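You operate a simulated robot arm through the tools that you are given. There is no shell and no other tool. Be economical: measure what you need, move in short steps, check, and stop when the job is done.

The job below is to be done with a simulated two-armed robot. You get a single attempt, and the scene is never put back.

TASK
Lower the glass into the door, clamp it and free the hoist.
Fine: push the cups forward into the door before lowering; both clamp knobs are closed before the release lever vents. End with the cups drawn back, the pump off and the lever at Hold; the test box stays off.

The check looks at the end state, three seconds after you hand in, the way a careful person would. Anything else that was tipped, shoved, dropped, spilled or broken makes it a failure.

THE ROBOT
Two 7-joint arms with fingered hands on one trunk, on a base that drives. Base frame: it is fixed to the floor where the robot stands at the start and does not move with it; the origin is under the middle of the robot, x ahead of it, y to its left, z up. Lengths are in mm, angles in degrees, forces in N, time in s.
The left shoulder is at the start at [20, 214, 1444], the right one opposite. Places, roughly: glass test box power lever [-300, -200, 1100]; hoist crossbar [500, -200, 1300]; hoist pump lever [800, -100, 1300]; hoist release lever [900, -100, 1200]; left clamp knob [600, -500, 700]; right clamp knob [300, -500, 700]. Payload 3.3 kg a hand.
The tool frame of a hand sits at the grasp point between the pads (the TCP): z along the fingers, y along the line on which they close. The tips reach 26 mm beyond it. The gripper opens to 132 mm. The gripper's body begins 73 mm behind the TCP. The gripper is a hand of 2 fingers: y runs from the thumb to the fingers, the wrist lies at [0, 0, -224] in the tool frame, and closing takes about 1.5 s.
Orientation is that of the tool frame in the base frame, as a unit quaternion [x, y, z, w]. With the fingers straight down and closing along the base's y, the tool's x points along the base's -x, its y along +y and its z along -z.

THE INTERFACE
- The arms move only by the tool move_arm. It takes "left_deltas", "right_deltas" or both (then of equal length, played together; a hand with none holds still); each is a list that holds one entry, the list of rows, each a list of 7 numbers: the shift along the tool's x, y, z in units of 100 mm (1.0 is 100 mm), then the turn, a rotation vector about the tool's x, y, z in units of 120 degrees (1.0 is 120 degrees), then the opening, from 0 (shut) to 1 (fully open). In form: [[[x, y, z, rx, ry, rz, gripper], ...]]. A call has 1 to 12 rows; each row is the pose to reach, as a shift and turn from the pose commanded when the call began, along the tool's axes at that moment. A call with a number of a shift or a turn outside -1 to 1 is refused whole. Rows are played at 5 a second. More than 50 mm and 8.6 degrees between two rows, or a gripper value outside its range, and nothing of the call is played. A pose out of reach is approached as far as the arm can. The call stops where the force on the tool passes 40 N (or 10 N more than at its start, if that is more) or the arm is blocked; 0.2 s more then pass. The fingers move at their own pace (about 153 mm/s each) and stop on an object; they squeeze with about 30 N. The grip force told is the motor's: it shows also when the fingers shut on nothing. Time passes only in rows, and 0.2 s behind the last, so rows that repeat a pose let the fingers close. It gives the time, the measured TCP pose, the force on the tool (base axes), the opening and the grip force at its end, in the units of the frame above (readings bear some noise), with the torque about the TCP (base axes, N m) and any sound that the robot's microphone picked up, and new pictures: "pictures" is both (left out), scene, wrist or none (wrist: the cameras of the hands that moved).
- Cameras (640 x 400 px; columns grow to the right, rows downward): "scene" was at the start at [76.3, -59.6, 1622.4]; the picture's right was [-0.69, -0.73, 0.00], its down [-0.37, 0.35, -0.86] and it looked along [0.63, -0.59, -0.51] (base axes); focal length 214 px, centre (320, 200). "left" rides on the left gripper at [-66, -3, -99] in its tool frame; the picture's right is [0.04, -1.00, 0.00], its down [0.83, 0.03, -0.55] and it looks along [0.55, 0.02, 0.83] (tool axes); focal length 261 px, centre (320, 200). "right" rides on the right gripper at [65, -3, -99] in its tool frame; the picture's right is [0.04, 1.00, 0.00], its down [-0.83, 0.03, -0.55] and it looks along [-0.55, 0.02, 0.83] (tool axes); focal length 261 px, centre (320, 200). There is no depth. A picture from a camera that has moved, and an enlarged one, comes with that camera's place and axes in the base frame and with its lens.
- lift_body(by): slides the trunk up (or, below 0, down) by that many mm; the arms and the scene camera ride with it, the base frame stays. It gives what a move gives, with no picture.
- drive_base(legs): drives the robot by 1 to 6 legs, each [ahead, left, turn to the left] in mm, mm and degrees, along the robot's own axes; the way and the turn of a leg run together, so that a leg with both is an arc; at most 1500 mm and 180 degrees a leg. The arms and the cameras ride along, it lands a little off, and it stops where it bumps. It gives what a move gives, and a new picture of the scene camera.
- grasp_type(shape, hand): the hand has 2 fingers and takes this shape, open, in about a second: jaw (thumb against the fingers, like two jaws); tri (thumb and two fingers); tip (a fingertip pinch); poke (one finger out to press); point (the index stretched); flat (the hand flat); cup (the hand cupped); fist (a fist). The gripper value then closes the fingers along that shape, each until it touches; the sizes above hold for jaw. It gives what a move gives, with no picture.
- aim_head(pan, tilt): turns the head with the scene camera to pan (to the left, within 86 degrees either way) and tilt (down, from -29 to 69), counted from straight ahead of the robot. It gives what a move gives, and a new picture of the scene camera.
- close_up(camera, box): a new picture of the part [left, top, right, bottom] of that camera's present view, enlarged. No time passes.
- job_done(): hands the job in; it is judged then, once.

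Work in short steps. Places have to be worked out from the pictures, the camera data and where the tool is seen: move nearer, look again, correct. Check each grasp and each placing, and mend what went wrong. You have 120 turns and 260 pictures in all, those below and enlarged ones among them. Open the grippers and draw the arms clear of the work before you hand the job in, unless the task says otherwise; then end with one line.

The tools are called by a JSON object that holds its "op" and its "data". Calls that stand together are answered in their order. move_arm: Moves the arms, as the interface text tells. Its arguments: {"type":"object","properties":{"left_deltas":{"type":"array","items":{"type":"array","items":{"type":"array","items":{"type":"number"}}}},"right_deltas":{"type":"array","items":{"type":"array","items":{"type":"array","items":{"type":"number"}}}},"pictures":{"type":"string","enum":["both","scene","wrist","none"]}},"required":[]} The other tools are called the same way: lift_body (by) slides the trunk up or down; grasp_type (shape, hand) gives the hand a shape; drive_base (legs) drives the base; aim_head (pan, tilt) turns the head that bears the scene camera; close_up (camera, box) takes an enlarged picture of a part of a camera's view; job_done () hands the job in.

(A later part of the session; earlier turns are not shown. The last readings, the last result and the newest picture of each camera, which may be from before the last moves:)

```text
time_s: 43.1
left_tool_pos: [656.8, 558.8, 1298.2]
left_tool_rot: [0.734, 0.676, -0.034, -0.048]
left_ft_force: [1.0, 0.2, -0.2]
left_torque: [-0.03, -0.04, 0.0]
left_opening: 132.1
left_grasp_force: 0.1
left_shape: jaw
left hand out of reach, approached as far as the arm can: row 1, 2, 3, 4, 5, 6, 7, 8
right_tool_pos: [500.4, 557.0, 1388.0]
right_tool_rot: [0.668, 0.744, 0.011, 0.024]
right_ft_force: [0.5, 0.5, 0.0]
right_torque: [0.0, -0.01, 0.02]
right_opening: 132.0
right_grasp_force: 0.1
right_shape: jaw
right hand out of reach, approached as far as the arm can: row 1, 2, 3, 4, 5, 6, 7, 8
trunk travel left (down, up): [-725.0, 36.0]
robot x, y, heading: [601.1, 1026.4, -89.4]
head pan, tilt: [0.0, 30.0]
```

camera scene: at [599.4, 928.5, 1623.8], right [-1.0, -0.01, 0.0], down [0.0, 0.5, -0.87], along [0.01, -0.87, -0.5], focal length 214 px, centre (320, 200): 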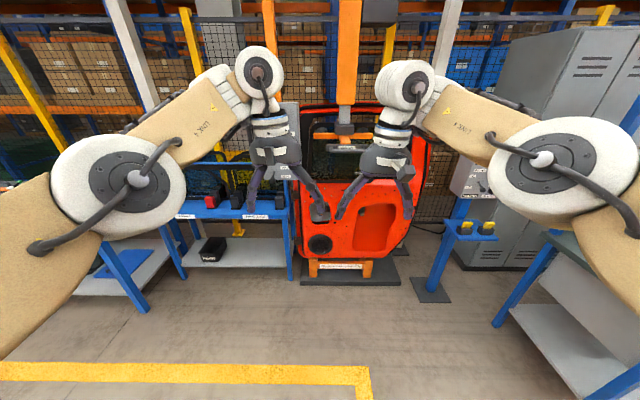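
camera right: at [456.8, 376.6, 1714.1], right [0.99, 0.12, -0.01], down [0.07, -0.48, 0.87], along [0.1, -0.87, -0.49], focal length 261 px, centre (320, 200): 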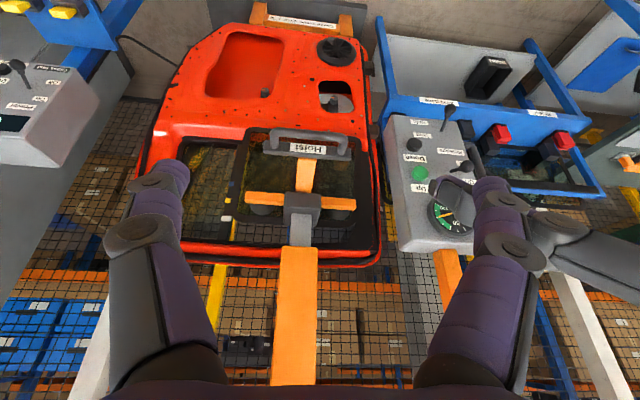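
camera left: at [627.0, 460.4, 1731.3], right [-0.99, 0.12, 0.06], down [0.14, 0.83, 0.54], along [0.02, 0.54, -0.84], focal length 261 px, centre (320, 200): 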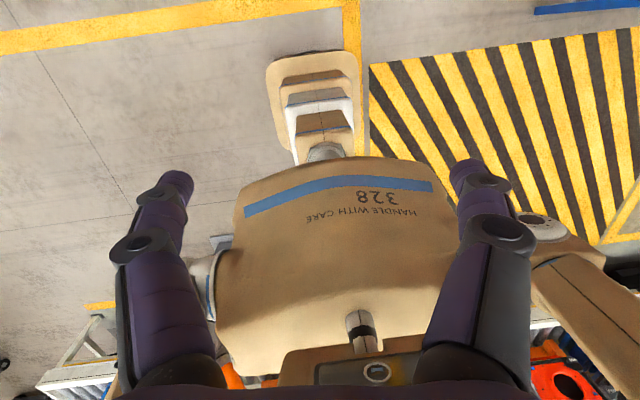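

The orientation drifts suggest a roll-type joint limit. I yaw both hands inward ~40° (aligned with the forearms) and see whether motion frees up.

{"op": "move_arm", "data": {"left_deltas": [[[0, 0, 0, 0, 0, 0.07, 1], [0, 0, 0, 0, 0, 0.14, 1], [0, 0, 0, 0, 0, 0.21, 1], [0, 0, 0, 0, 0, 0.28, 1], [0, 0, 0, 0, 0, 0.35, 1], [-0.2, 0, 0, 0, 0, 0.35, 1], [-0.4, 0, 0, 0, 0, 0.35, 1], [-0.6, 0, 0, 0, 0, 0.35, 1], [-0.6, 0, 0.3, 0, 0, 0.35, 1], [-0.6, 0, 0.6, 0, 0, 0.35, 1]]], "right_deltas": [[[0, 0, 0, 0, 0, -0.07, 1], [0, 0, 0, 0, 0, -0.14, 1], [0, 0, 0, 0, 0, -0.21, 1], [0, 0, 0, 0, 0, -0.28, 1], [0, 0, 0, 0, 0, -0.35, 1], [0, -0.2, 0, 0, 0, -0.35, 1], [0, -0.4, 0, 0, 0, -0.35, 1], [0, -0.6, 0, 0, 0, -0.35, 1], [0, -0.6, 0.3, 0, 0, -0.35, 1], [0, -0.6, 0.6, 0, 0, -0.35, 1]]], "pictures": "scene"}}

```text
time_s: 44.4
left_tool_pos: [654.9, 560.9, 1313.7]
left_tool_rot: [0.925, 0.378, -0.038, -0.027]
left_ft_force: [-0.1, -0.7, -0.6]
left_torque: [0.03, -0.03, 0.02]
left_opening: 131.9
left_grasp_force: 0.1
left_shape: jaw
left hand out of reach, approached as far as the arm can: row 1, 2, 3, 4, 5, 6
right_tool_pos: [633.9, 716.4, 1432.0]
right_tool_rot: [0.437, 0.891, 0.124, 0.002]
right_ft_force: [0.1, -0.1, -0.3]
right_torque: [0.03, 0.02, 0.01]
right_opening: 132.2
right_grasp_force: 0.1
right_shape: jaw
right hand out of reach, approached as far as the arm can: row 1, 2, 3, 4, 5, 6
trunk travel left (down, up): [-725.0, 36.0]
robot x, y, heading: [601.7, 1027.4, -89.5]
head pan, tilt: [0.0, 30.0]
stopped in row 6 (right hand): the arm was blocked; the commanded pose is now the measured one
camera scene: at [600.5, 926.8, 1623.6], right [-1.0, -0.01, 0.0], down [0.0, 0.5, -0.87], along [0.01, -0.87, -0.5], focal length 214 px, centre (320, 200)
```

scene: 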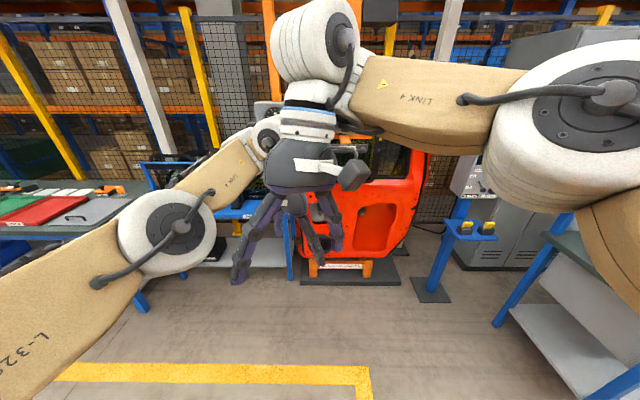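

The right hand strayed into the left. I bring the right hand back out to its own side and a bit up.

{"op": "move_arm", "data": {"right_deltas": [[[0.2, -0.25, -0.15, 0, 0, 0, 1], [0.4, -0.5, -0.3, 0, 0, 0, 1], [0.65, -0.71, -0.4, 0, 0, 0, 1], [0.8, -0.9, -0.4, 0, 0, 0, 1]]], "pictures": "none"}}

{"op": "move_arm", "data": {"left_deltas": [[[0, 0, 0, 0, -0.07, 0, 1], [0, 0, 0, 0, -0.14, 0, 1], [0, 0, 0, 0, -0.21, 0, 1], [0, 0, 0, 0, -0.28, 0, 1], [0, 0, 0, 0, -0.35, 0, 1], [0, 0, 0, 0, -0.42, 0, 1], [0, 0, 0, 0, -0.49, 0, 1]]], "pictures": "scene"}}

```text
time_s: 45.4
left_tool_pos: [654.5, 562.5, 1314.2]
left_tool_rot: [0.925, 0.378, -0.038, -0.027]
left_ft_force: [0.2, 0.4, 0.6]
left_torque: [0.0, -0.05, 0.03]
left_opening: 131.9
left_grasp_force: 0.0
left_shape: jaw
right_tool_pos: [535.1, 733.2, 1487.0]
right_tool_rot: [0.442, 0.888, 0.125, -0.001]
right_ft_force: [-0.2, -0.4, 0.4]
right_torque: [-0.01, -0.03, 0.01]
right_opening: 131.9
right_grasp_force: 0.0
right_shape: jaw
right hand out of reach, approached as far as the arm can: row 1, 2, 3, 4
trunk travel left (down, up): [-725.0, 36.0]
robot x, y, heading: [600.1, 1023.4, -89.6]
head pan, tilt: [0.0, 30.0]
```

```text
time_s: 47.0
left_tool_pos: [668.3, 531.4, 1438.4]
left_tool_rot: [0.915, 0.248, -0.312, -0.055]
left_ft_force: [0.3, -0.8, 0.8]
left_torque: [0.04, 0.1, -0.02]
left_opening: 132.0
left_grasp_force: 0.1
left_shape: jaw
left hand out of reach, approached as far as the arm can: row 1, 2, 3, 4, 5, 6, 7
right_tool_pos: [540.8, 733.6, 1487.7]
right_tool_rot: [0.442, 0.888, 0.125, -0.003]
right_ft_force: [-0.3, 1.2, -0.1]
right_torque: [-0.01, 0.05, 0.03]
right_opening: 131.9
right_grasp_force: 0.0
right_shape: jaw
trunk travel left (down, up): [-725.0, 36.0]
robot x, y, heading: [602.4, 1027.3, -89.7]
head pan, tilt: [0.0, 30.0]
camera scene: at [606.6, 928.3, 1623.7], right [-1.0, -0.01, 0.0], down [-0.01, 0.5, -0.87], along [0.01, -0.87, -0.5], focal length 214 px, centre (320, 200)
```

scene: 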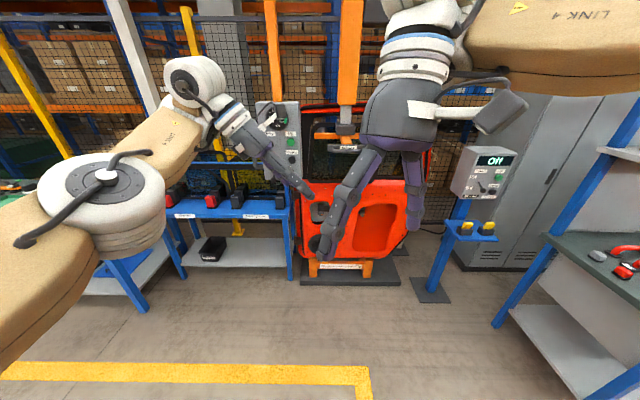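

Estimating the wrist, the arm has a fairly narrow shoulder–wrist range (~460–520 mm). So I keep the wrist on that shell: first lower the left wrist to shoulder height, then I'll swing the hand forward about the wrist.

{"op": "move_arm", "data": {"left_deltas": [[[0.14, 0.14, 0.26, 0, 0, 0, 1], [0.28, 0.28, 0.51, 0, 0, 0, 1], [0.42, 0.42, 0.77, 0, 0, 0, 1]]], "pictures": "none"}}

{"op": "move_arm", "data": {"left_deltas": [[[-0.138, 0.245, -0.018, -0.053, -0.03, 0, 1], [-0.273, 0.487, -0.071, -0.106, -0.06, 0, 1], [-0.405, 0.721, -0.159, -0.159, -0.089, 0, 1], [-0.53, 0.944, -0.281, -0.212, -0.119, 0, 1]]], "pictures": "none"}}

```text
time_s: 47.8
left_tool_pos: [669.9, 509.3, 1354.9]
left_tool_rot: [0.916, 0.248, -0.31, -0.059]
left_ft_force: [0.7, 0.8, -0.6]
left_torque: [0.0, -0.02, -0.02]
left_opening: 131.9
left_grasp_force: 0.1
left_shape: jaw
left hand out of reach, approached as far as the arm can: row 1, 2, 3
right_tool_pos: [536.4, 732.6, 1485.5]
right_tool_rot: [0.442, 0.888, 0.125, -0.002]
right_ft_force: [0.2, -0.1, 0.0]
right_torque: [0.01, -0.01, 0.01]
right_opening: 131.9
right_grasp_force: 0.1
right_shape: jaw
trunk travel left (down, up): [-725.0, 36.0]
robot x, y, heading: [601.5, 1023.6, -89.5]
head pan, tilt: [0.0, 30.0]
```

```text
time_s: 48.8
left_tool_pos: [679.5, 369.9, 1400.9]
left_tool_rot: [0.868, 0.298, -0.363, 0.158]
left_ft_force: [3.4, 1.1, -2.5]
left_torque: [-0.19, 0.35, -0.07]
left_opening: 131.7
left_grasp_force: 0.1
left_shape: jaw
left hand out of reach, approached as far as the arm can: row 1, 2, 3, 4
right_tool_pos: [539.6, 733.6, 1485.9]
right_tool_rot: [0.442, 0.888, 0.124, -0.003]
right_ft_force: [0.7, 0.8, -0.3]
right_torque: [-0.01, 0.07, -0.03]
right_opening: 132.1
right_grasp_force: 0.1
right_shape: jaw
trunk travel left (down, up): [-725.0, 36.0]
robot x, y, heading: [601.4, 1027.7, -89.4]
head pan, tilt: [0.0, 30.0]
```

The swing about the wrist works. I repeat it.

{"op": "move_arm", "data": {"left_deltas": [[[-0.138, 0.245, -0.018, -0.053, -0.03, 0, 1], [-0.273, 0.487, -0.071, -0.106, -0.06, 0, 1], [-0.405, 0.721, -0.159, -0.159, -0.089, 0, 1], [-0.53, 0.944, -0.281, -0.212, -0.119, 0, 1]]], "pictures": "none"}}

{"op": "move_arm", "data": {"left_deltas": [[[-0.138, 0.245, -0.018, -0.053, -0.03, 0, 1], [-0.273, 0.487, -0.071, -0.106, -0.06, 0, 1], [-0.405, 0.721, -0.159, -0.159, -0.089, 0, 1], [-0.53, 0.944, -0.281, -0.212, -0.119, 0, 1]]], "pictures": "both"}}

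```text
time_s: 49.8
left_tool_pos: [725.9, 284.1, 1460.6]
left_tool_rot: [0.764, 0.359, -0.383, 0.375]
left_ft_force: [0.7, -0.5, 0.0]
left_torque: [0.02, -0.02, 0.01]
left_opening: 132.0
left_grasp_force: 0.0
left_shape: jaw
left hand out of reach, approached as far as the arm can: row 1, 2, 3, 4
right_tool_pos: [535.4, 733.9, 1486.4]
right_tool_rot: [0.443, 0.888, 0.125, -0.002]
right_ft_force: [0.6, -0.2, -0.3]
right_torque: [-0.05, 0.03, 0.02]
right_opening: 132.1
right_grasp_force: 0.1
right_shape: jaw
trunk travel left (down, up): [-725.0, 36.0]
robot x, y, heading: [600.6, 1025.3, -89.4]
head pan, tilt: [0.0, 30.0]
```

```text
time_s: 50.8
left_tool_pos: [787.9, 245.2, 1546.6]
left_tool_rot: [0.609, 0.386, -0.386, 0.576]
left_ft_force: [0.3, -0.5, -0.5]
left_torque: [0.0, -0.01, -0.01]
left_opening: 132.2
left_grasp_force: 0.0
left_shape: jaw
left hand out of reach, approached as far as the arm can: row 2, 3, 4
right_tool_pos: [538.1, 733.1, 1486.1]
right_tool_rot: [0.443, 0.888, 0.125, -0.003]
right_ft_force: [-1.1, 0.3, -0.3]
right_torque: [0.0, -0.01, -0.04]
right_opening: 131.8
right_grasp_force: 0.0
right_shape: jaw
trunk travel left (down, up): [-725.0, 36.0]
robot x, y, heading: [602.1, 1022.8, -89.6]
head pan, tilt: [0.0, 30.0]
camera scene: at [601.9, 928.2, 1623.7], right [-1.0, -0.01, 0.0], down [0.0, 0.5, -0.87], along [0.01, -0.87, -0.5], focal length 214 px, centre (320, 200)
camera left: at [760.5, 343.5, 1609.3], right [-0.9, 0.04, -0.44], down [0.38, 0.57, -0.73], along [0.22, -0.82, -0.53], focal length 261 px, centre (320, 200)
```

scene: 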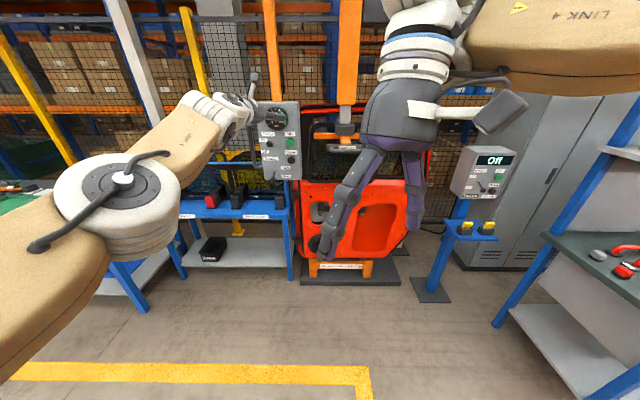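
left: 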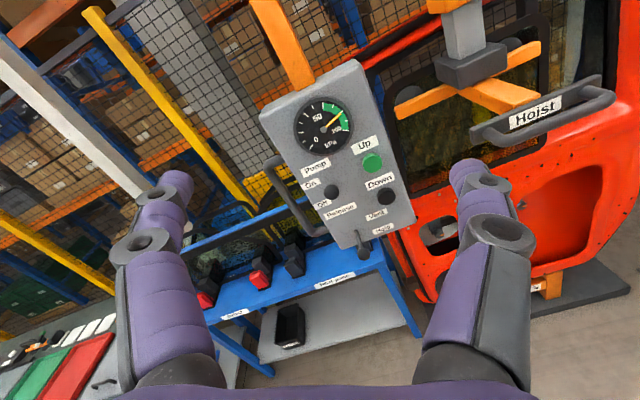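

The left hand now points forward beautifully. I do the equivalent with the right: first translate it outward/forward/down, then swing about its wrist.

{"op": "move_arm", "data": {"right_deltas": [[[-0.12, -0.3, 0.09, 0, 0, 0, 1], [-0.25, -0.6, 0.18, 0, 0, 0, 1], [-0.37, -0.92, 0.27, 0, 0, 0, 1]]], "left_deltas": [[[0, 0, 0, 0, 0, -0.065, 1], [0, 0, 0, 0, 0, -0.13, 1], [0, 0, 0, 0, 0, -0.199, 1]]], "pictures": "none"}}

{"op": "move_arm", "data": {"right_deltas": [[[-0.12, -0.3, 0.09, 0, 0, 0, 1], [-0.25, -0.6, 0.18, 0, 0, 0, 1], [-0.37, -0.92, 0.27, 0, 0, 0, 1]]], "pictures": "none"}}

{"op": "move_arm", "data": {"right_deltas": [[[-0.228, -0.167, -0.018, 0.036, -0.049, 0, 1], [-0.452, -0.332, -0.071, 0.072, -0.097, 0, 1], [-0.67, -0.492, -0.159, 0.107, -0.146, 0, 1], [-0.877, -0.644, -0.281, 0.143, -0.195, 0, 1]]], "pictures": "none"}}

```text
time_s: 51.6
left_tool_pos: [788.5, 245.9, 1547.5]
left_tool_rot: [0.516, 0.503, -0.499, 0.482]
left_ft_force: [0.1, -0.4, -0.3]
left_torque: [-0.03, -0.01, 0.02]
left_opening: 132.3
left_grasp_force: 0.1
left_shape: jaw
right_tool_pos: [539.9, 735.7, 1487.8]
right_tool_rot: [0.437, 0.891, 0.123, -0.001]
right_ft_force: [0.2, -0.6, -0.3]
right_torque: [0.01, -0.02, -0.02]
right_opening: 132.0
right_grasp_force: 0.0
right_shape: jaw
right hand out of reach, approached as far as the arm can: row 1, 2, 3
trunk travel left (down, up): [-725.0, 36.0]
robot x, y, heading: [598.4, 1026.8, -89.3]
head pan, tilt: [0.0, 30.0]
```

```text
time_s: 52.4
left_tool_pos: [790.3, 243.9, 1546.5]
left_tool_rot: [0.516, 0.503, -0.498, 0.482]
left_ft_force: [-0.6, 0.3, -0.6]
left_torque: [-0.01, 0.0, 0.0]
left_opening: 131.9
left_grasp_force: 0.0
left_shape: jaw
right_tool_pos: [540.2, 736.4, 1488.5]
right_tool_rot: [0.436, 0.891, 0.123, 0.0]
right_ft_force: [-1.0, 0.4, -0.8]
right_torque: [-0.02, -0.01, 0.03]
right_opening: 132.2
right_grasp_force: 0.0
right_shape: jaw
right hand out of reach, approached as far as the arm can: row 1, 2, 3
trunk travel left (down, up): [-725.0, 36.0]
robot x, y, heading: [604.0, 1026.2, -89.6]
head pan, tilt: [0.0, 30.0]
```

```text
time_s: 53.6
left_tool_pos: [787.4, 243.7, 1547.4]
left_tool_rot: [0.516, 0.503, -0.497, 0.483]
left_ft_force: [0.1, -0.8, -0.1]
left_torque: [0.01, 0.0, 0.02]
left_opening: 132.0
left_grasp_force: 0.0
left_shape: jaw
right_tool_pos: [618.8, 667.6, 1559.8]
right_tool_rot: [0.507, 0.844, -0.093, 0.146]
right_ft_force: [-0.6, 0.2, 0.0]
right_torque: [0.01, -0.05, 0.0]
right_opening: 132.1
right_grasp_force: 0.0
right_shape: jaw
right hand out of reach, approached as far as the arm can: row 1, 2, 3, 4
trunk travel left (down, up): [-725.0, 36.0]
robot x, y, heading: [600.5, 1026.8, -89.3]
head pan, tilt: [0.0, 30.0]
stopped in row 4 (right hand): the arm was blocked; the commanded pose is now the measured one
```

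Left rolled cleanly to level. The right arm is wound into a bad spot; I undo its yaw.

{"op": "move_arm", "data": {"right_deltas": [[[0, 0, 0, 0, 0, 0.06, 1], [0, 0, 0, 0, 0, 0.12, 1], [0, 0, 0, 0, 0, 0.18, 1], [0, 0, 0, 0, 0, 0.24, 1], [0, 0, 0, 0, 0, 0.3, 1], [0, 0, 0, 0, 0, 0.36, 1]]], "pictures": "scene"}}

```text
time_s: 55.0
left_tool_pos: [789.3, 244.4, 1547.0]
left_tool_rot: [0.516, 0.504, -0.497, 0.483]
left_ft_force: [0.3, -0.3, 0.7]
left_torque: [0.0, 0.0, 0.05]
left_opening: 131.9
left_grasp_force: 0.0
left_shape: jaw
right_tool_pos: [621.0, 666.7, 1559.0]
right_tool_rot: [0.784, 0.597, -0.034, 0.167]
right_ft_force: [0.0, -0.8, -0.4]
right_torque: [0.02, 0.0, -0.01]
right_opening: 131.9
right_grasp_force: 0.0
right_shape: jaw
trunk travel left (down, up): [-725.0, 36.0]
robot x, y, heading: [600.2, 1025.6, -89.8]
head pan, tilt: [0.0, 30.0]
camera scene: at [601.8, 928.3, 1623.7], right [-1.0, -0.01, 0.0], down [0.0, 0.5, -0.87], along [0.01, -0.87, -0.5], focal length 214 px, centre (320, 200)
```

scene: 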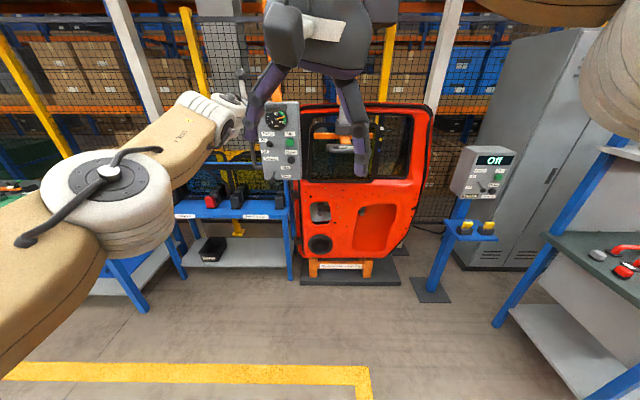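

I translate the right hand back toward its own side.

{"op": "move_arm", "data": {"right_deltas": [[[-0.12, -0.23, 0.03, 0, 0, 0, 1], [-0.25, -0.46, 0.06, 0, 0, 0, 1], [-0.38, -0.69, 0.1, 0, 0, 0, 1], [-0.51, -0.92, 0.13, 0, 0, 0, 1]]], "pictures": "none"}}

{"op": "move_arm", "data": {"right_deltas": [[[-0.12, -0.23, 0.03, 0, 0, 0, 1], [-0.25, -0.46, 0.06, 0, 0, 0, 1], [-0.38, -0.69, 0.1, 0, 0, 0, 1], [-0.51, -0.92, 0.13, 0, 0, 0, 1]]], "pictures": "none"}}

```text
time_s: 56.0
left_tool_pos: [787.4, 242.8, 1546.0]
left_tool_rot: [0.517, 0.504, -0.497, 0.483]
left_ft_force: [-0.5, -0.1, -0.7]
left_torque: [0.03, 0.01, 0.06]
left_opening: 132.1
left_grasp_force: 0.1
left_shape: jaw
right_tool_pos: [535.2, 621.5, 1568.7]
right_tool_rot: [0.782, 0.6, -0.035, 0.165]
right_ft_force: [0.5, -0.7, -0.5]
right_torque: [0.03, -0.06, 0.01]
right_opening: 132.3
right_grasp_force: 0.0
right_shape: jaw
right hand out of reach, approached as far as the arm can: row 1, 2, 3, 4
trunk travel left (down, up): [-725.0, 36.0]
robot x, y, heading: [597.8, 1025.8, -89.6]
head pan, tilt: [0.0, 30.0]
```

```text
time_s: 57.0
left_tool_pos: [788.4, 244.1, 1545.7]
left_tool_rot: [0.516, 0.503, -0.497, 0.483]
left_ft_force: [0.1, -0.2, -0.4]
left_torque: [-0.02, 0.0, 0.04]
left_opening: 131.9
left_grasp_force: 0.0
left_shape: jaw
right_tool_pos: [436.2, 574.5, 1563.7]
right_tool_rot: [0.782, 0.6, -0.033, 0.165]
right_ft_force: [-0.2, 0.0, 0.4]
right_torque: [-0.01, -0.03, 0.03]
right_opening: 131.9
right_grasp_force: 0.0
right_shape: jaw
right hand out of reach, approached as far as the arm can: row 1, 2, 3, 4
trunk travel left (down, up): [-725.0, 36.0]
robot x, y, heading: [602.1, 1026.6, -89.4]
head pan, tilt: [0.0, 30.0]
```

Good progress. Now swing the right hand toward forward about its wrist, in steps.

{"op": "move_arm", "data": {"right_deltas": [[[-0.3, 0.075, -0.02, -0.017, -0.065, 0, 1], [-0.6, 0.15, -0.087, -0.033, -0.13, 0, 1], [-0.884, 0.221, -0.194, -0.049, -0.194, 0, 1]]], "pictures": "none"}}

{"op": "move_arm", "data": {"right_deltas": [[[-0.3, 0.075, -0.02, -0.017, -0.065, 0, 1], [-0.6, 0.15, -0.087, -0.033, -0.13, 0, 1], [-0.884, 0.221, -0.194, -0.049, -0.194, 0, 1]]], "pictures": "none"}}

{"op": "move_arm", "data": {"right_deltas": [[[-0.3, 0.075, -0.02, -0.017, -0.065, 0, 1], [-0.6, 0.15, -0.087, -0.033, -0.13, 0, 1], [-0.884, 0.221, -0.194, -0.049, -0.194, 0, 1]]], "pictures": "wrist"}}

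```text
time_s: 57.8
left_tool_pos: [789.3, 244.6, 1546.8]
left_tool_rot: [0.515, 0.504, -0.497, 0.484]
left_ft_force: [-0.7, -0.1, -0.5]
left_torque: [-0.03, -0.02, -0.02]
left_opening: 131.8
left_grasp_force: 0.0
left_shape: jaw
right_tool_pos: [439.3, 517.7, 1597.0]
right_tool_rot: [0.761, 0.575, -0.114, 0.277]
right_ft_force: [-0.4, -0.1, 0.4]
right_torque: [0.0, -0.01, 0.01]
right_opening: 131.7
right_grasp_force: 0.2
right_shape: jaw
right hand out of reach, approached as far as the arm can: row 1, 2, 3
trunk travel left (down, up): [-725.0, 36.0]
robot x, y, heading: [602.6, 1030.0, -89.5]
head pan, tilt: [0.0, 30.0]
```

```text
time_s: 58.6
left_tool_pos: [796.5, 250.5, 1549.2]
left_tool_rot: [0.513, 0.504, -0.5, 0.483]
left_ft_force: [0.4, 1.4, -0.3]
left_torque: [0.01, 0.0, -0.04]
left_opening: 132.2
left_grasp_force: 0.0
left_shape: jaw
right_tool_pos: [519.8, 573.0, 1661.1]
right_tool_rot: [0.743, 0.56, -0.163, 0.328]
right_ft_force: [0.4, 1.8, 0.8]
right_torque: [-0.05, 0.06, -0.11]
right_opening: 132.1
right_grasp_force: 0.2
right_shape: jaw
right hand out of reach, approached as far as the arm can: row 1, 2, 3
trunk travel left (down, up): [-725.0, 36.0]
robot x, y, heading: [600.2, 1027.9, -89.4]
head pan, tilt: [0.0, 30.0]
```

```text
time_s: 59.4
left_tool_pos: [786.4, 243.0, 1546.8]
left_tool_rot: [0.516, 0.504, -0.496, 0.484]
left_ft_force: [0.0, -0.2, 1.3]
left_torque: [-0.03, 0.03, 0.04]
left_opening: 131.8
left_grasp_force: 0.1
left_shape: jaw
right_tool_pos: [510.0, 565.6, 1657.8]
right_tool_rot: [0.746, 0.559, -0.159, 0.327]
right_ft_force: [-0.2, -0.5, 0.1]
right_torque: [0.01, 0.0, 0.03]
right_opening: 131.9
right_grasp_force: 0.0
right_shape: jaw
right hand out of reach, approached as far as the arm can: row 1, 2, 3
trunk travel left (down, up): [-725.0, 36.0]
robot x, y, heading: [598.4, 1028.4, -89.5]
head pan, tilt: [0.0, 30.0]
camera right: at [515.4, 678.8, 1689.3], right [0.95, -0.13, 0.29], down [-0.31, -0.24, 0.92], along [-0.05, -0.96, -0.27], focal length 261 px, centre (320, 200)
```

right: 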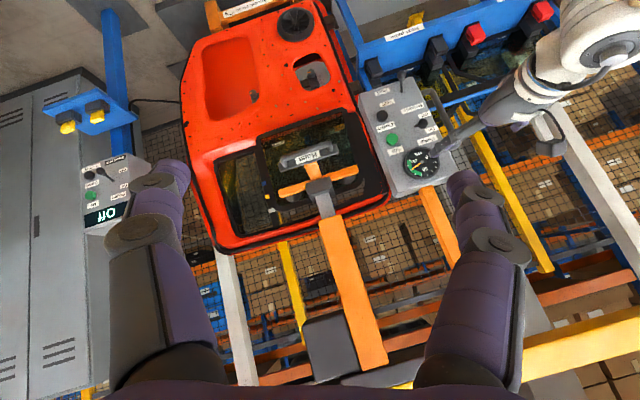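

The right hand points forward enough, I'll use the left for the work. Triangulated: Down button ≈ (752,-100,1265), handle label ≈ (491,-63,1344). I shift the base so the left hand faces the handle, lowering the trunk, and roll the left hand 90° to close vertically.

{"op": "drive_base", "data": {"legs": [[0, -296, 0]]}}

{"op": "lift_body", "data": {"by": -200}}

{"op": "move_arm", "data": {"left_deltas": [[[0, 0, 0, 0, 0, 0.07, 1], [0, 0, 0, 0, 0, 0.14, 1], [0, 0, 0, 0, 0, 0.21, 1], [0, 0, 0, 0, 0, 0.28, 1], [0, 0, 0, 0, 0, 0.35, 1], [0, 0, 0, 0, 0, 0.42, 1], [0, 0, 0, 0, 0, 0.49, 1], [0, 0, 0, 0, 0, 0.56, 1], [0, 0, 0, 0, 0, 0.63, 1], [0, 0, 0, 0, 0, 0.69, 1], [0, 0, 0, 0, 0, 0.75, 1]]]}}

```text
time_s: 61.4
left_tool_pos: [490.1, 241.8, 1547.8]
left_tool_rot: [0.516, 0.503, -0.498, 0.482]
left_ft_force: [-0.5, -0.4, -0.1]
left_torque: [0.03, -0.03, -0.01]
left_opening: 132.1
left_grasp_force: 0.1
left_shape: jaw
right_tool_pos: [212.8, 564.9, 1657.5]
right_tool_rot: [0.745, 0.559, -0.16, 0.328]
right_ft_force: [0.6, 0.0, -0.2]
right_torque: [-0.02, -0.04, 0.0]
right_opening: 131.8
right_grasp_force: 0.0
right_shape: jaw
trunk travel left (down, up): [-725.0, 36.0]
robot x, y, heading: [303.3, 1025.3, -89.4]
head pan, tilt: [0.0, 30.0]
camera scene: at [302.1, 925.9, 1623.7], right [-1.0, -0.01, 0.0], down [0.0, 0.5, -0.87], along [0.01, -0.87, -0.5], focal length 214 px, centre (320, 200)
```

scene: 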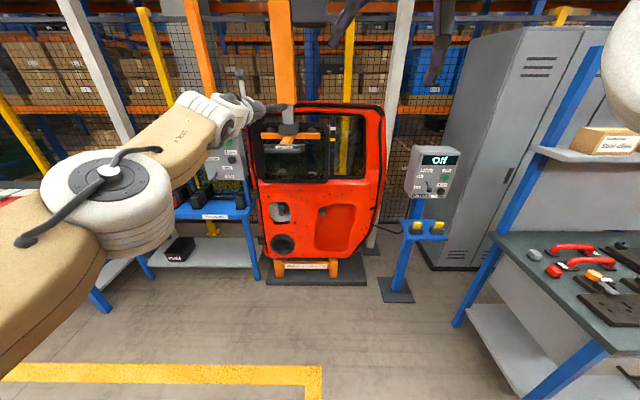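

```text
time_s: 63.6
left_tool_pos: [488.2, 240.6, 1344.7]
left_tool_rot: [0.516, 0.505, -0.495, 0.482]
left_ft_force: [0.7, 0.6, -0.2]
left_torque: [-0.01, 0.02, -0.03]
left_opening: 132.0
left_grasp_force: 0.0
left_shape: jaw
right_tool_pos: [212.1, 564.1, 1459.3]
right_tool_rot: [0.745, 0.559, -0.159, 0.327]
right_ft_force: [0.6, -0.4, -0.1]
right_torque: [-0.01, -0.03, 0.0]
right_opening: 132.0
right_grasp_force: 0.1
right_shape: jaw
trunk travel left (down, up): [-525.0, 236.0]
robot x, y, heading: [303.0, 1025.4, -89.6]
head pan, tilt: [0.0, 30.0]
```

```text
time_s: 66.0
left_tool_pos: [447.8, 396.7, 1301.5]
left_tool_rot: [0.72, 0.0, -0.008, 0.694]
left_ft_force: [-0.3, 0.3, -0.7]
left_torque: [0.0, 0.01, -0.01]
left_opening: 132.1
left_grasp_force: 0.1
left_shape: jaw
left hand out of reach, approached as far as the arm can: row 7, 8, 9, 10, 11
right_tool_pos: [213.7, 564.0, 1457.0]
right_tool_rot: [0.745, 0.559, -0.161, 0.327]
right_ft_force: [-0.3, 0.3, -0.8]
right_torque: [-0.02, 0.02, -0.05]
right_opening: 132.1
right_grasp_force: 0.0
right_shape: jaw
trunk travel left (down, up): [-525.0, 236.0]
robot x, y, heading: [300.7, 1022.3, -89.6]
head pan, tilt: [0.0, 30.0]
camera scene: at [303.4, 922.2, 1423.7], right [-1.0, -0.01, 0.0], down [0.0, 0.5, -0.87], along [0.01, -0.87, -0.5], focal length 214 px, centre (320, 200)
camera left: at [382.5, 496.7, 1302.7], right [0.03, 0.04, -1.0], down [0.84, 0.54, 0.05], along [0.54, -0.84, -0.01], focal length 261 px, centre (320, 200)
```

scene: 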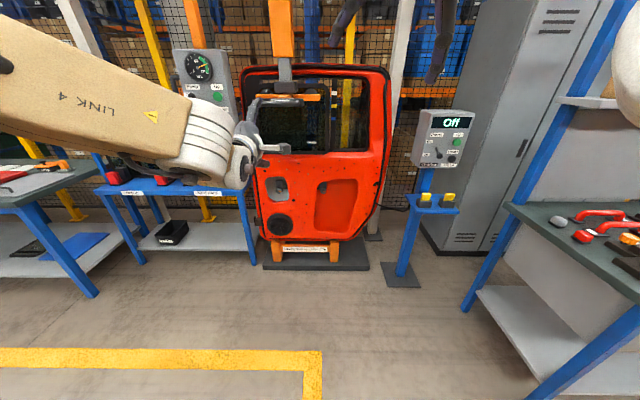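
left: 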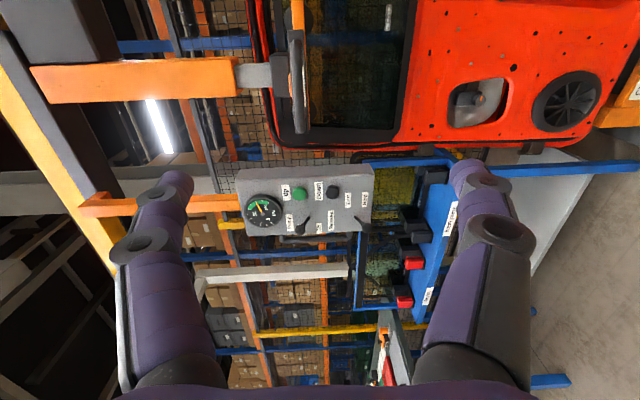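

The roll reached vertical-closing but the hand retreated to (448,397,1301). I zoom in on the handle to see its shape.

{"op": "close_up", "data": {"camera": "scene", "box": [220, 60, 360, 180]}}

{"op": "close_up", "data": {"camera": "left", "box": [220, 0, 420, 160]}}

```text
3.33 times, centred on (290, 120) of scene
camera zoom: at [303.4, 922.2, 1423.7], right [-1.0, -0.01, 0.0], down [0.0, 0.5, -0.87], along [0.01, -0.87, -0.5], focal length 715 px, centre (420, 467)
```

zoom: 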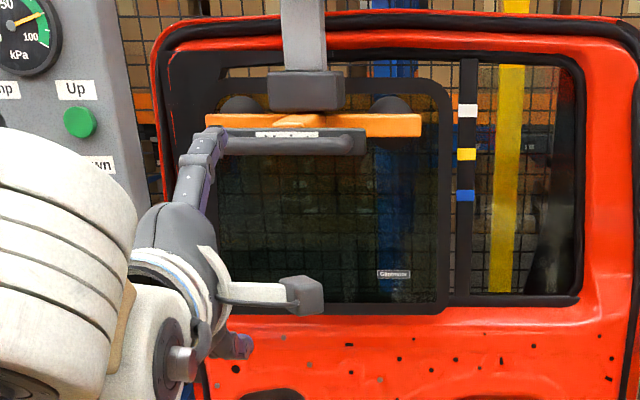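

```text
2.50 times, centred on (320, 80) of left
camera zoom: at [382.5, 496.7, 1302.7], right [0.03, 0.04, -1.0], down [0.84, 0.54, 0.05], along [0.54, -0.84, -0.01], focal length 652 px, centre (320, 500)
```

zoom: 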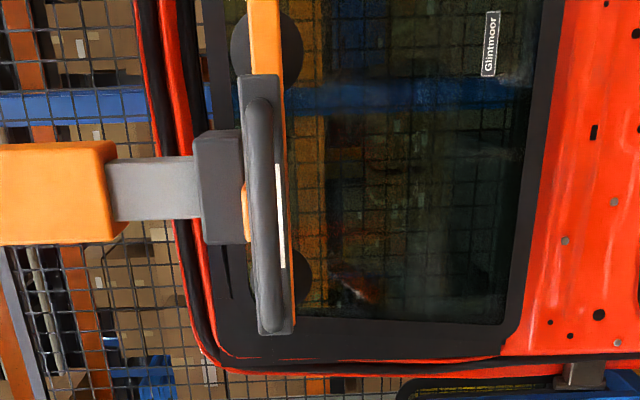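

Handle bar is horizontal at about (472,-50,1328), ~22 mm thick. I lift 27 and drive forward 340, 24 left to line up.

{"op": "lift_body", "data": {"by": 27}}

{"op": "drive_base", "data": {"legs": [[340, 24, 0]]}}

{"op": "close_up", "data": {"camera": "left", "box": [160, 0, 480, 200]}}

```text
time_s: 66.7
left_tool_pos: [445.6, 397.4, 1331.5]
left_tool_rot: [0.72, -0.001, -0.008, 0.694]
left_ft_force: [-0.6, 0.2, -1.3]
left_torque: [0.0, -0.02, -0.01]
left_opening: 131.9
left_grasp_force: 0.0
left_shape: jaw
right_tool_pos: [213.7, 562.5, 1486.2]
right_tool_rot: [0.746, 0.558, -0.16, 0.326]
right_ft_force: [-1.0, -0.3, -0.2]
right_torque: [0.0, 0.01, 0.01]
right_opening: 132.1
right_grasp_force: 0.0
right_shape: jaw
trunk travel left (down, up): [-552.0, 209.0]
robot x, y, heading: [301.5, 1025.9, -89.4]
head pan, tilt: [0.0, 30.0]
```

```text
time_s: 69.0
left_tool_pos: [476.6, 52.5, 1330.2]
left_tool_rot: [0.72, 0.002, -0.005, 0.694]
left_ft_force: [0.3, -1.0, 0.5]
left_torque: [0.03, 0.02, -0.01]
left_opening: 131.8
left_grasp_force: 0.0
left_shape: jaw
right_tool_pos: [242.2, 216.5, 1485.7]
right_tool_rot: [0.744, 0.561, -0.159, 0.327]
right_ft_force: [-0.7, 0.0, -0.5]
right_torque: [0.0, -0.04, -0.02]
right_opening: 131.8
right_grasp_force: 0.1
right_shape: jaw
trunk travel left (down, up): [-552.0, 209.0]
robot x, y, heading: [325.7, 677.1, -89.3]
head pan, tilt: [0.0, 30.0]
camera scene: at [330.2, 576.5, 1450.6], right [-1.0, -0.01, 0.0], down [-0.01, 0.5, -0.87], along [0.01, -0.87, -0.5], focal length 214 px, centre (320, 200)
```

scene: 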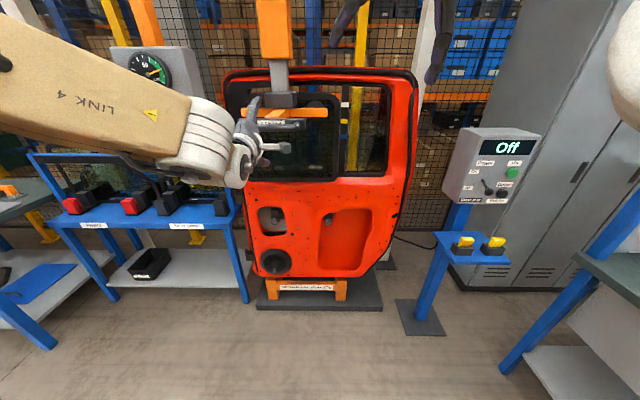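

```text
2.00 times, centred on (320, 100) of left
camera zoom: at [410.9, 151.0, 1331.3], right [0.03, 0.04, -1.0], down [0.84, 0.55, 0.04], along [0.55, -0.84, -0.01], focal length 521 px, centre (320, 400)
```

zoom: 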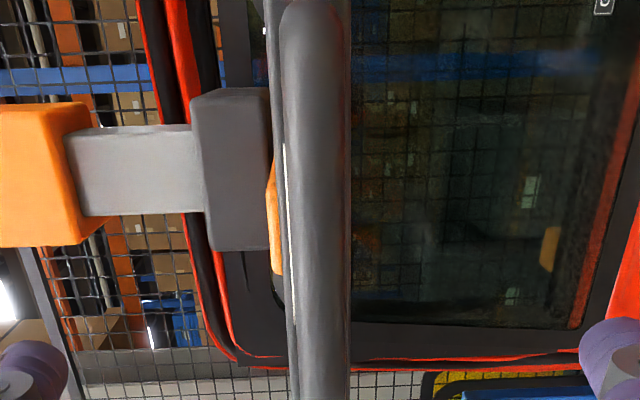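

Bar height is spot on (z≈1329); bar y estimated between -20 and -50. I advance the hand 55 mm and look.

{"op": "move_arm", "data": {"left_deltas": [[[0, 0, 0.2, 0, 0, 0, 1], [0, 0, 0.4, 0, 0, 0, 1], [0, 0, 0.55, 0, 0, 0, 1]]], "pictures": "wrist"}}

{"op": "close_up", "data": {"camera": "scene", "box": [200, 70, 340, 190]}}

```text
time_s: 69.8
left_tool_pos: [457.0, 32.3, 1322.4]
left_tool_rot: [0.719, 0.006, -0.004, 0.695]
left_ft_force: [-0.9, 0.4, 0.3]
left_torque: [0.01, -0.01, 0.07]
left_opening: 131.8
left_grasp_force: 0.0
left_shape: jaw
left hand out of reach, approached as far as the arm can: row 1, 2, 3
right_tool_pos: [241.8, 216.7, 1485.8]
right_tool_rot: [0.744, 0.56, -0.16, 0.327]
right_ft_force: [0.9, 0.9, 0.8]
right_torque: [0.0, 0.01, 0.05]
right_opening: 132.1
right_grasp_force: 0.0
right_shape: jaw
trunk travel left (down, up): [-552.0, 209.0]
robot x, y, heading: [326.8, 679.1, -89.5]
head pan, tilt: [0.0, 30.0]
camera left: at [390.1, 132.1, 1322.7], right [0.03, 0.03, -1.0], down [0.83, 0.55, 0.04], along [0.55, -0.83, -0.01], focal length 261 px, centre (320, 200)
```

left: 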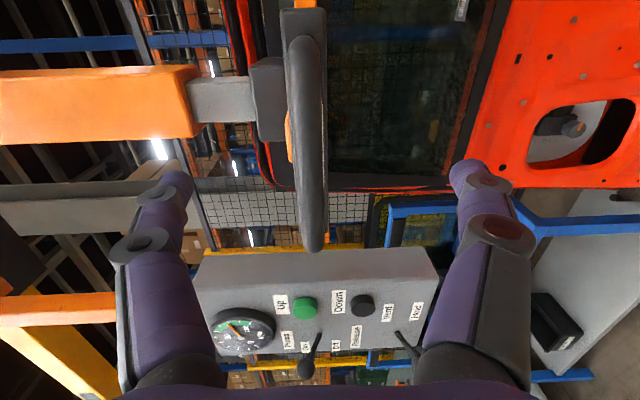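

```text
3.33 times, centred on (270, 130) of scene
camera zoom: at [329.8, 577.2, 1450.7], right [-1.0, -0.01, 0.0], down [-0.01, 0.5, -0.87], along [0.01, -0.87, -0.5], focal length 715 px, centre (487, 433)
```

zoom: 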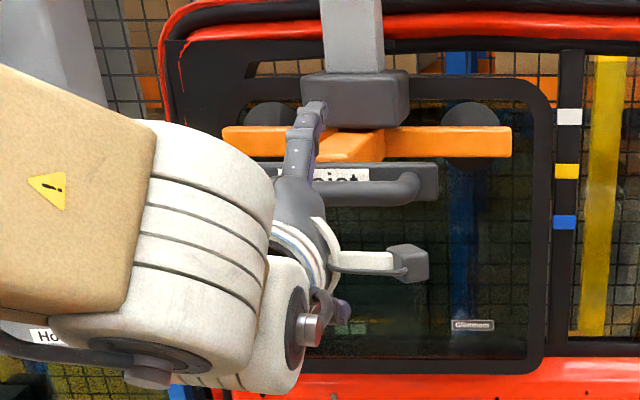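

Bar estimated at y≈-45, z≈1329; the arm is at its forward limit, so I drive the base 65 mm ahead and 12 left, lift 6.

{"op": "lift_body", "data": {"by": 6}}

{"op": "drive_base", "data": {"legs": [[62, 12, 0]]}}

{"op": "close_up", "data": {"camera": "left", "box": [160, 0, 480, 200]}}

```text
time_s: 70.3
left_tool_pos: [457.8, 34.1, 1327.1]
left_tool_rot: [0.719, 0.004, -0.004, 0.695]
left_ft_force: [0.2, -0.9, 0.4]
left_torque: [-0.02, -0.02, 0.02]
left_opening: 131.9
left_grasp_force: 0.0
left_shape: jaw
right_tool_pos: [242.6, 216.8, 1492.0]
right_tool_rot: [0.744, 0.56, -0.159, 0.327]
right_ft_force: [0.4, -0.6, -0.3]
right_torque: [-0.02, 0.01, 0.02]
right_opening: 132.0
right_grasp_force: 0.1
right_shape: jaw
trunk travel left (down, up): [-558.0, 203.0]
robot x, y, heading: [331.1, 676.8, -89.3]
head pan, tilt: [0.0, 30.0]
```

```text
time_s: 71.3
left_tool_pos: [469.5, -29.6, 1325.8]
left_tool_rot: [0.72, 0.004, -0.006, 0.694]
left_ft_force: [-0.1, 0.3, 0.2]
left_torque: [-0.04, 0.0, -0.05]
left_opening: 131.8
left_grasp_force: 0.1
left_shape: jaw
right_tool_pos: [255.1, 152.7, 1490.3]
right_tool_rot: [0.745, 0.56, -0.158, 0.325]
right_ft_force: [0.4, 0.3, -0.6]
right_torque: [0.05, 0.0, 0.02]
right_opening: 132.3
right_grasp_force: 0.0
right_shape: jaw
trunk travel left (down, up): [-558.0, 203.0]
robot x, y, heading: [341.8, 614.1, -89.3]
head pan, tilt: [0.0, 30.0]
camera scene: at [343.2, 512.5, 1456.5], right [-1.0, -0.01, 0.0], down [-0.01, 0.5, -0.86], along [0.01, -0.86, -0.5], focal length 214 px, centre (320, 200)
```

scene: 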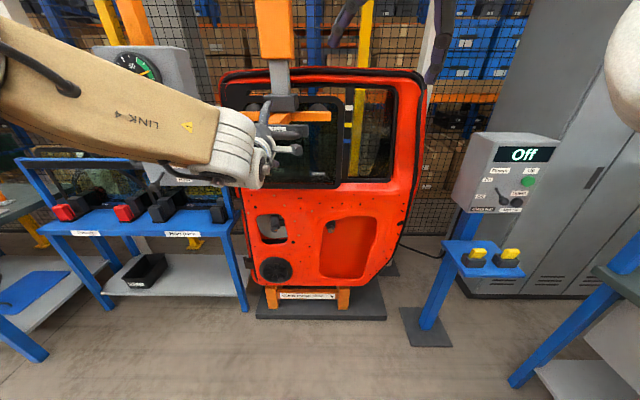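

```text
2.00 times, centred on (320, 100) of left
camera zoom: at [403.3, 69.3, 1326.9], right [0.03, 0.04, -1.0], down [0.83, 0.55, 0.04], along [0.55, -0.84, -0.02], focal length 521 px, centre (320, 400)
```

zoom: 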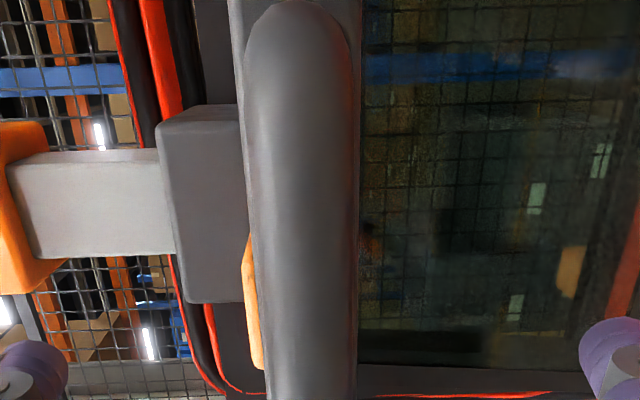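

The bar lies between the open fingers at the TCP depth. I close the gripper on it.

{"op": "move_arm", "data": {"left_deltas": [[[0, 0, 0, 0, 0, 0, 0.5], [0, 0, 0, 0, 0, 0, 0], [0, 0, 0, 0, 0, 0, 0], [0, 0, 0, 0, 0, 0, 0], [0, 0, 0, 0, 0, 0, 0], [0, 0, 0, 0, 0, 0, 0], [0, 0, 0, 0, 0, 0, 0]]], "pictures": "wrist"}}

```text
time_s: 72.9
left_tool_pos: [469.4, -29.6, 1326.0]
left_tool_rot: [0.72, 0.004, -0.006, 0.694]
left_ft_force: [0.5, -10.6, 0.9]
left_torque: [-0.01, 0.01, 0.01]
left_opening: 10.0
left_grasp_force: 30.2
left_shape: jaw
right_tool_pos: [254.3, 153.2, 1491.2]
right_tool_rot: [0.745, 0.56, -0.159, 0.326]
right_ft_force: [-0.1, 0.4, -0.4]
right_torque: [-0.03, -0.01, -0.02]
right_opening: 132.1
right_grasp_force: 0.0
right_shape: jaw
trunk travel left (down, up): [-558.0, 203.0]
robot x, y, heading: [342.2, 614.8, -89.5]
head pan, tilt: [0.0, 30.0]
camera left: at [402.9, 69.5, 1327.2], right [0.03, 0.04, -1.0], down [0.83, 0.55, 0.04], along [0.55, -0.84, -0.01], focal length 261 px, centre (320, 200)
```

left: 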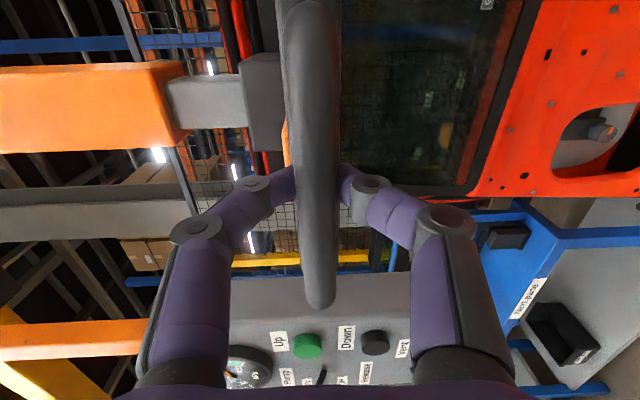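

Gripped with a cage grip (bar behind finger tips). Now I push the hoist forward by driving 40 mm and watch.

{"op": "drive_base", "data": {"legs": [[40, 0, 0]]}}

```text
time_s: 73.8
left_tool_pos: [470.2, -70.4, 1326.3]
left_tool_rot: [0.72, 0.003, -0.005, 0.694]
left_ft_force: [0.3, -0.2, 0.1]
left_torque: [-0.03, 0.01, -0.02]
left_opening: 7.1
left_grasp_force: 30.0
left_shape: jaw
right_tool_pos: [255.1, 112.6, 1491.9]
right_tool_rot: [0.744, 0.561, -0.158, 0.326]
right_ft_force: [-0.5, -1.1, -0.3]
right_torque: [0.04, -0.01, 0.0]
right_opening: 132.0
right_grasp_force: 0.1
right_shape: jaw
trunk travel left (down, up): [-558.0, 203.0]
robot x, y, heading: [342.1, 576.2, -89.4]
head pan, tilt: [0.0, 30.0]
camera scene: at [343.3, 472.8, 1456.6], right [-1.0, -0.01, 0.0], down [-0.01, 0.5, -0.87], along [0.01, -0.87, -0.5], focal length 214 px, centre (320, 200)
```

scene: 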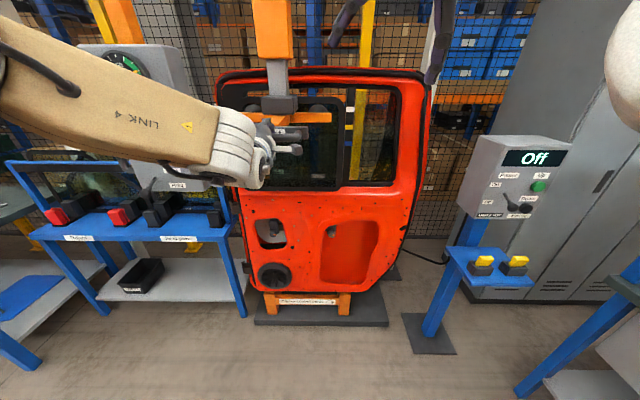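

Little force; I check the wrist view to verify the bar moved with the hand.

{"op": "close_up", "data": {"camera": "left", "box": [0, 0, 640, 400]}}

{"op": "close_up", "data": {"camera": "scene", "box": [200, 60, 340, 200]}}

```text
1.00 times, centred on (320, 200) of left
camera zoom: at [403.7, 29.5, 1327.4], right [0.03, 0.04, -1.0], down [0.83, 0.55, 0.04], along [0.55, -0.83, -0.01], focal length 261 px, centre (320, 200)
```

zoom: 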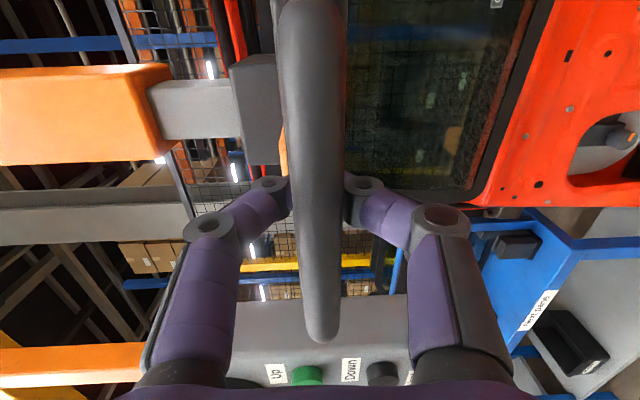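

```text
2.86 times, centred on (270, 130) of scene
camera zoom: at [343.3, 472.8, 1456.6], right [-1.0, -0.01, 0.0], down [-0.01, 0.5, -0.87], along [0.01, -0.87, -0.5], focal length 613 px, centre (463, 400)
```

zoom: 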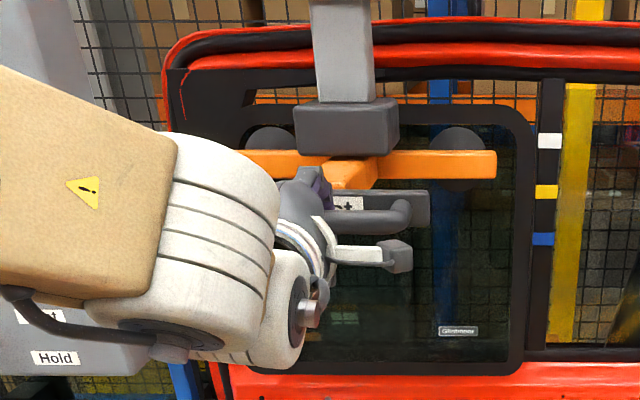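

The bar moved, with some slip toward the palm. I continue pushing another 50 mm and monitor.

{"op": "drive_base", "data": {"legs": [[50, 0, 0]]}}

{"op": "close_up", "data": {"camera": "left", "box": [0, 0, 640, 400]}}

{"op": "close_up", "data": {"camera": "scene", "box": [200, 60, 340, 200]}}

```text
time_s: 74.7
left_tool_pos: [469.6, -116.3, 1327.8]
left_tool_rot: [0.719, 0.004, -0.005, 0.695]
left_ft_force: [0.3, 8.2, -0.4]
left_torque: [-0.06, -0.02, 0.03]
left_opening: 5.1
left_grasp_force: 30.0
left_shape: jaw
right_tool_pos: [256.2, 64.5, 1491.2]
right_tool_rot: [0.744, 0.56, -0.159, 0.327]
right_ft_force: [0.1, -0.4, -0.9]
right_torque: [0.02, 0.01, 0.05]
right_opening: 132.0
right_grasp_force: 0.1
right_shape: jaw
trunk travel left (down, up): [-558.0, 203.0]
robot x, y, heading: [340.7, 528.7, -89.4]
head pan, tilt: [0.0, 30.0]
camera scene: at [343.9, 425.5, 1456.7], right [-1.0, -0.01, 0.0], down [-0.01, 0.5, -0.87], along [0.01, -0.87, -0.5], focal length 214 px, centre (320, 200)
```

scene: 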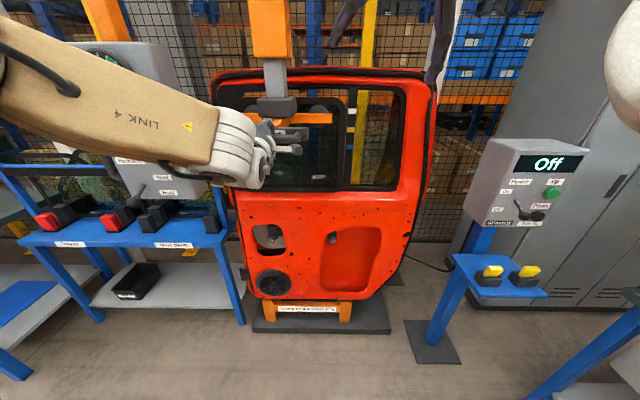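

```text
1.00 times, centred on (320, 200) of left
camera zoom: at [404.7, -17.7, 1328.2], right [0.03, 0.03, -1.0], down [0.83, 0.55, 0.04], along [0.55, -0.83, -0.01], focal length 261 px, centre (320, 200)
```

zoom: 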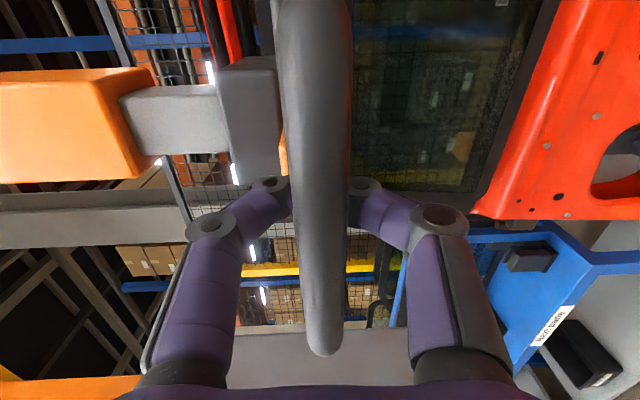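

```text
2.86 times, centred on (270, 130) of scene
camera zoom: at [343.9, 425.5, 1456.7], right [-1.0, -0.01, 0.0], down [-0.01, 0.5, -0.87], along [0.01, -0.87, -0.5], focal length 613 px, centre (463, 400)
```

zoom: 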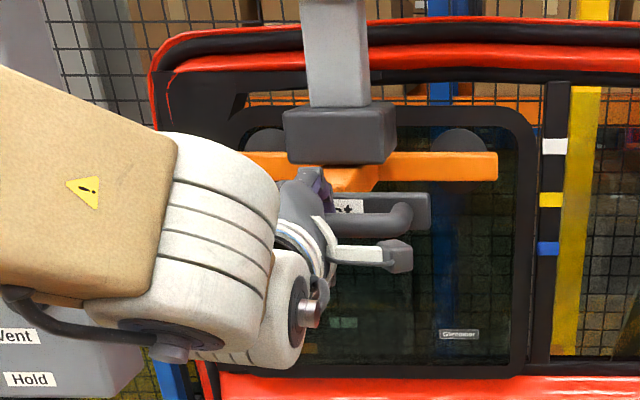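

The hoist moves with the hand (its apparent size is unchanged while I advanced). Continue pushing 40 mm.

{"op": "drive_base", "data": {"legs": [[40, 0, 0]]}}

{"op": "close_up", "data": {"camera": "scene", "box": [200, 60, 340, 200]}}

```text
time_s: 75.6
left_tool_pos: [471.5, -156.3, 1327.9]
left_tool_rot: [0.719, 0.004, -0.005, 0.695]
left_ft_force: [0.0, 0.1, -1.0]
left_torque: [-0.01, 0.03, 0.01]
left_opening: 5.4
left_grasp_force: 29.9
left_shape: jaw
right_tool_pos: [258.4, 24.9, 1491.2]
right_tool_rot: [0.744, 0.561, -0.158, 0.327]
right_ft_force: [0.3, 0.4, -0.7]
right_torque: [0.04, -0.02, 0.0]
right_opening: 131.8
right_grasp_force: 0.0
right_shape: jaw
trunk travel left (down, up): [-558.0, 203.0]
robot x, y, heading: [344.7, 487.4, -89.2]
head pan, tilt: [0.0, 30.0]
camera scene: at [344.6, 385.5, 1456.6], right [-1.0, -0.01, 0.0], down [-0.01, 0.5, -0.87], along [0.01, -0.87, -0.5], focal length 214 px, centre (320, 200)
```

scene: 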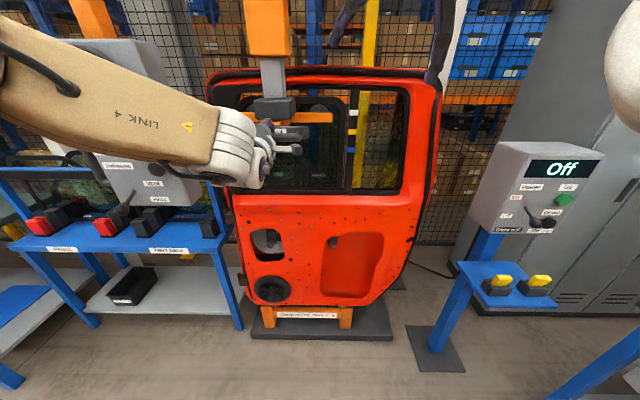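

```text
2.86 times, centred on (270, 130) of scene
camera zoom: at [344.6, 385.5, 1456.6], right [-1.0, -0.01, 0.0], down [-0.01, 0.5, -0.87], along [0.01, -0.87, -0.5], focal length 613 px, centre (463, 400)
```

zoom: 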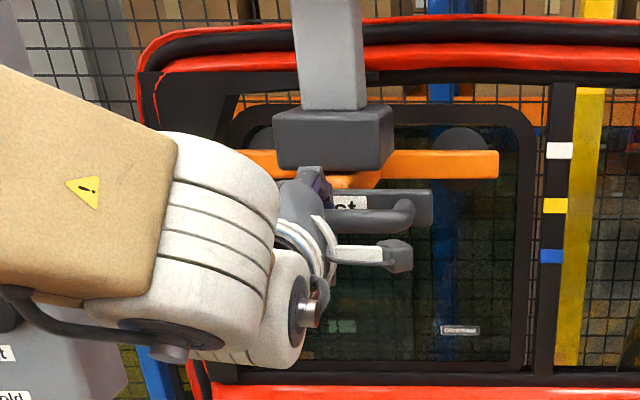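

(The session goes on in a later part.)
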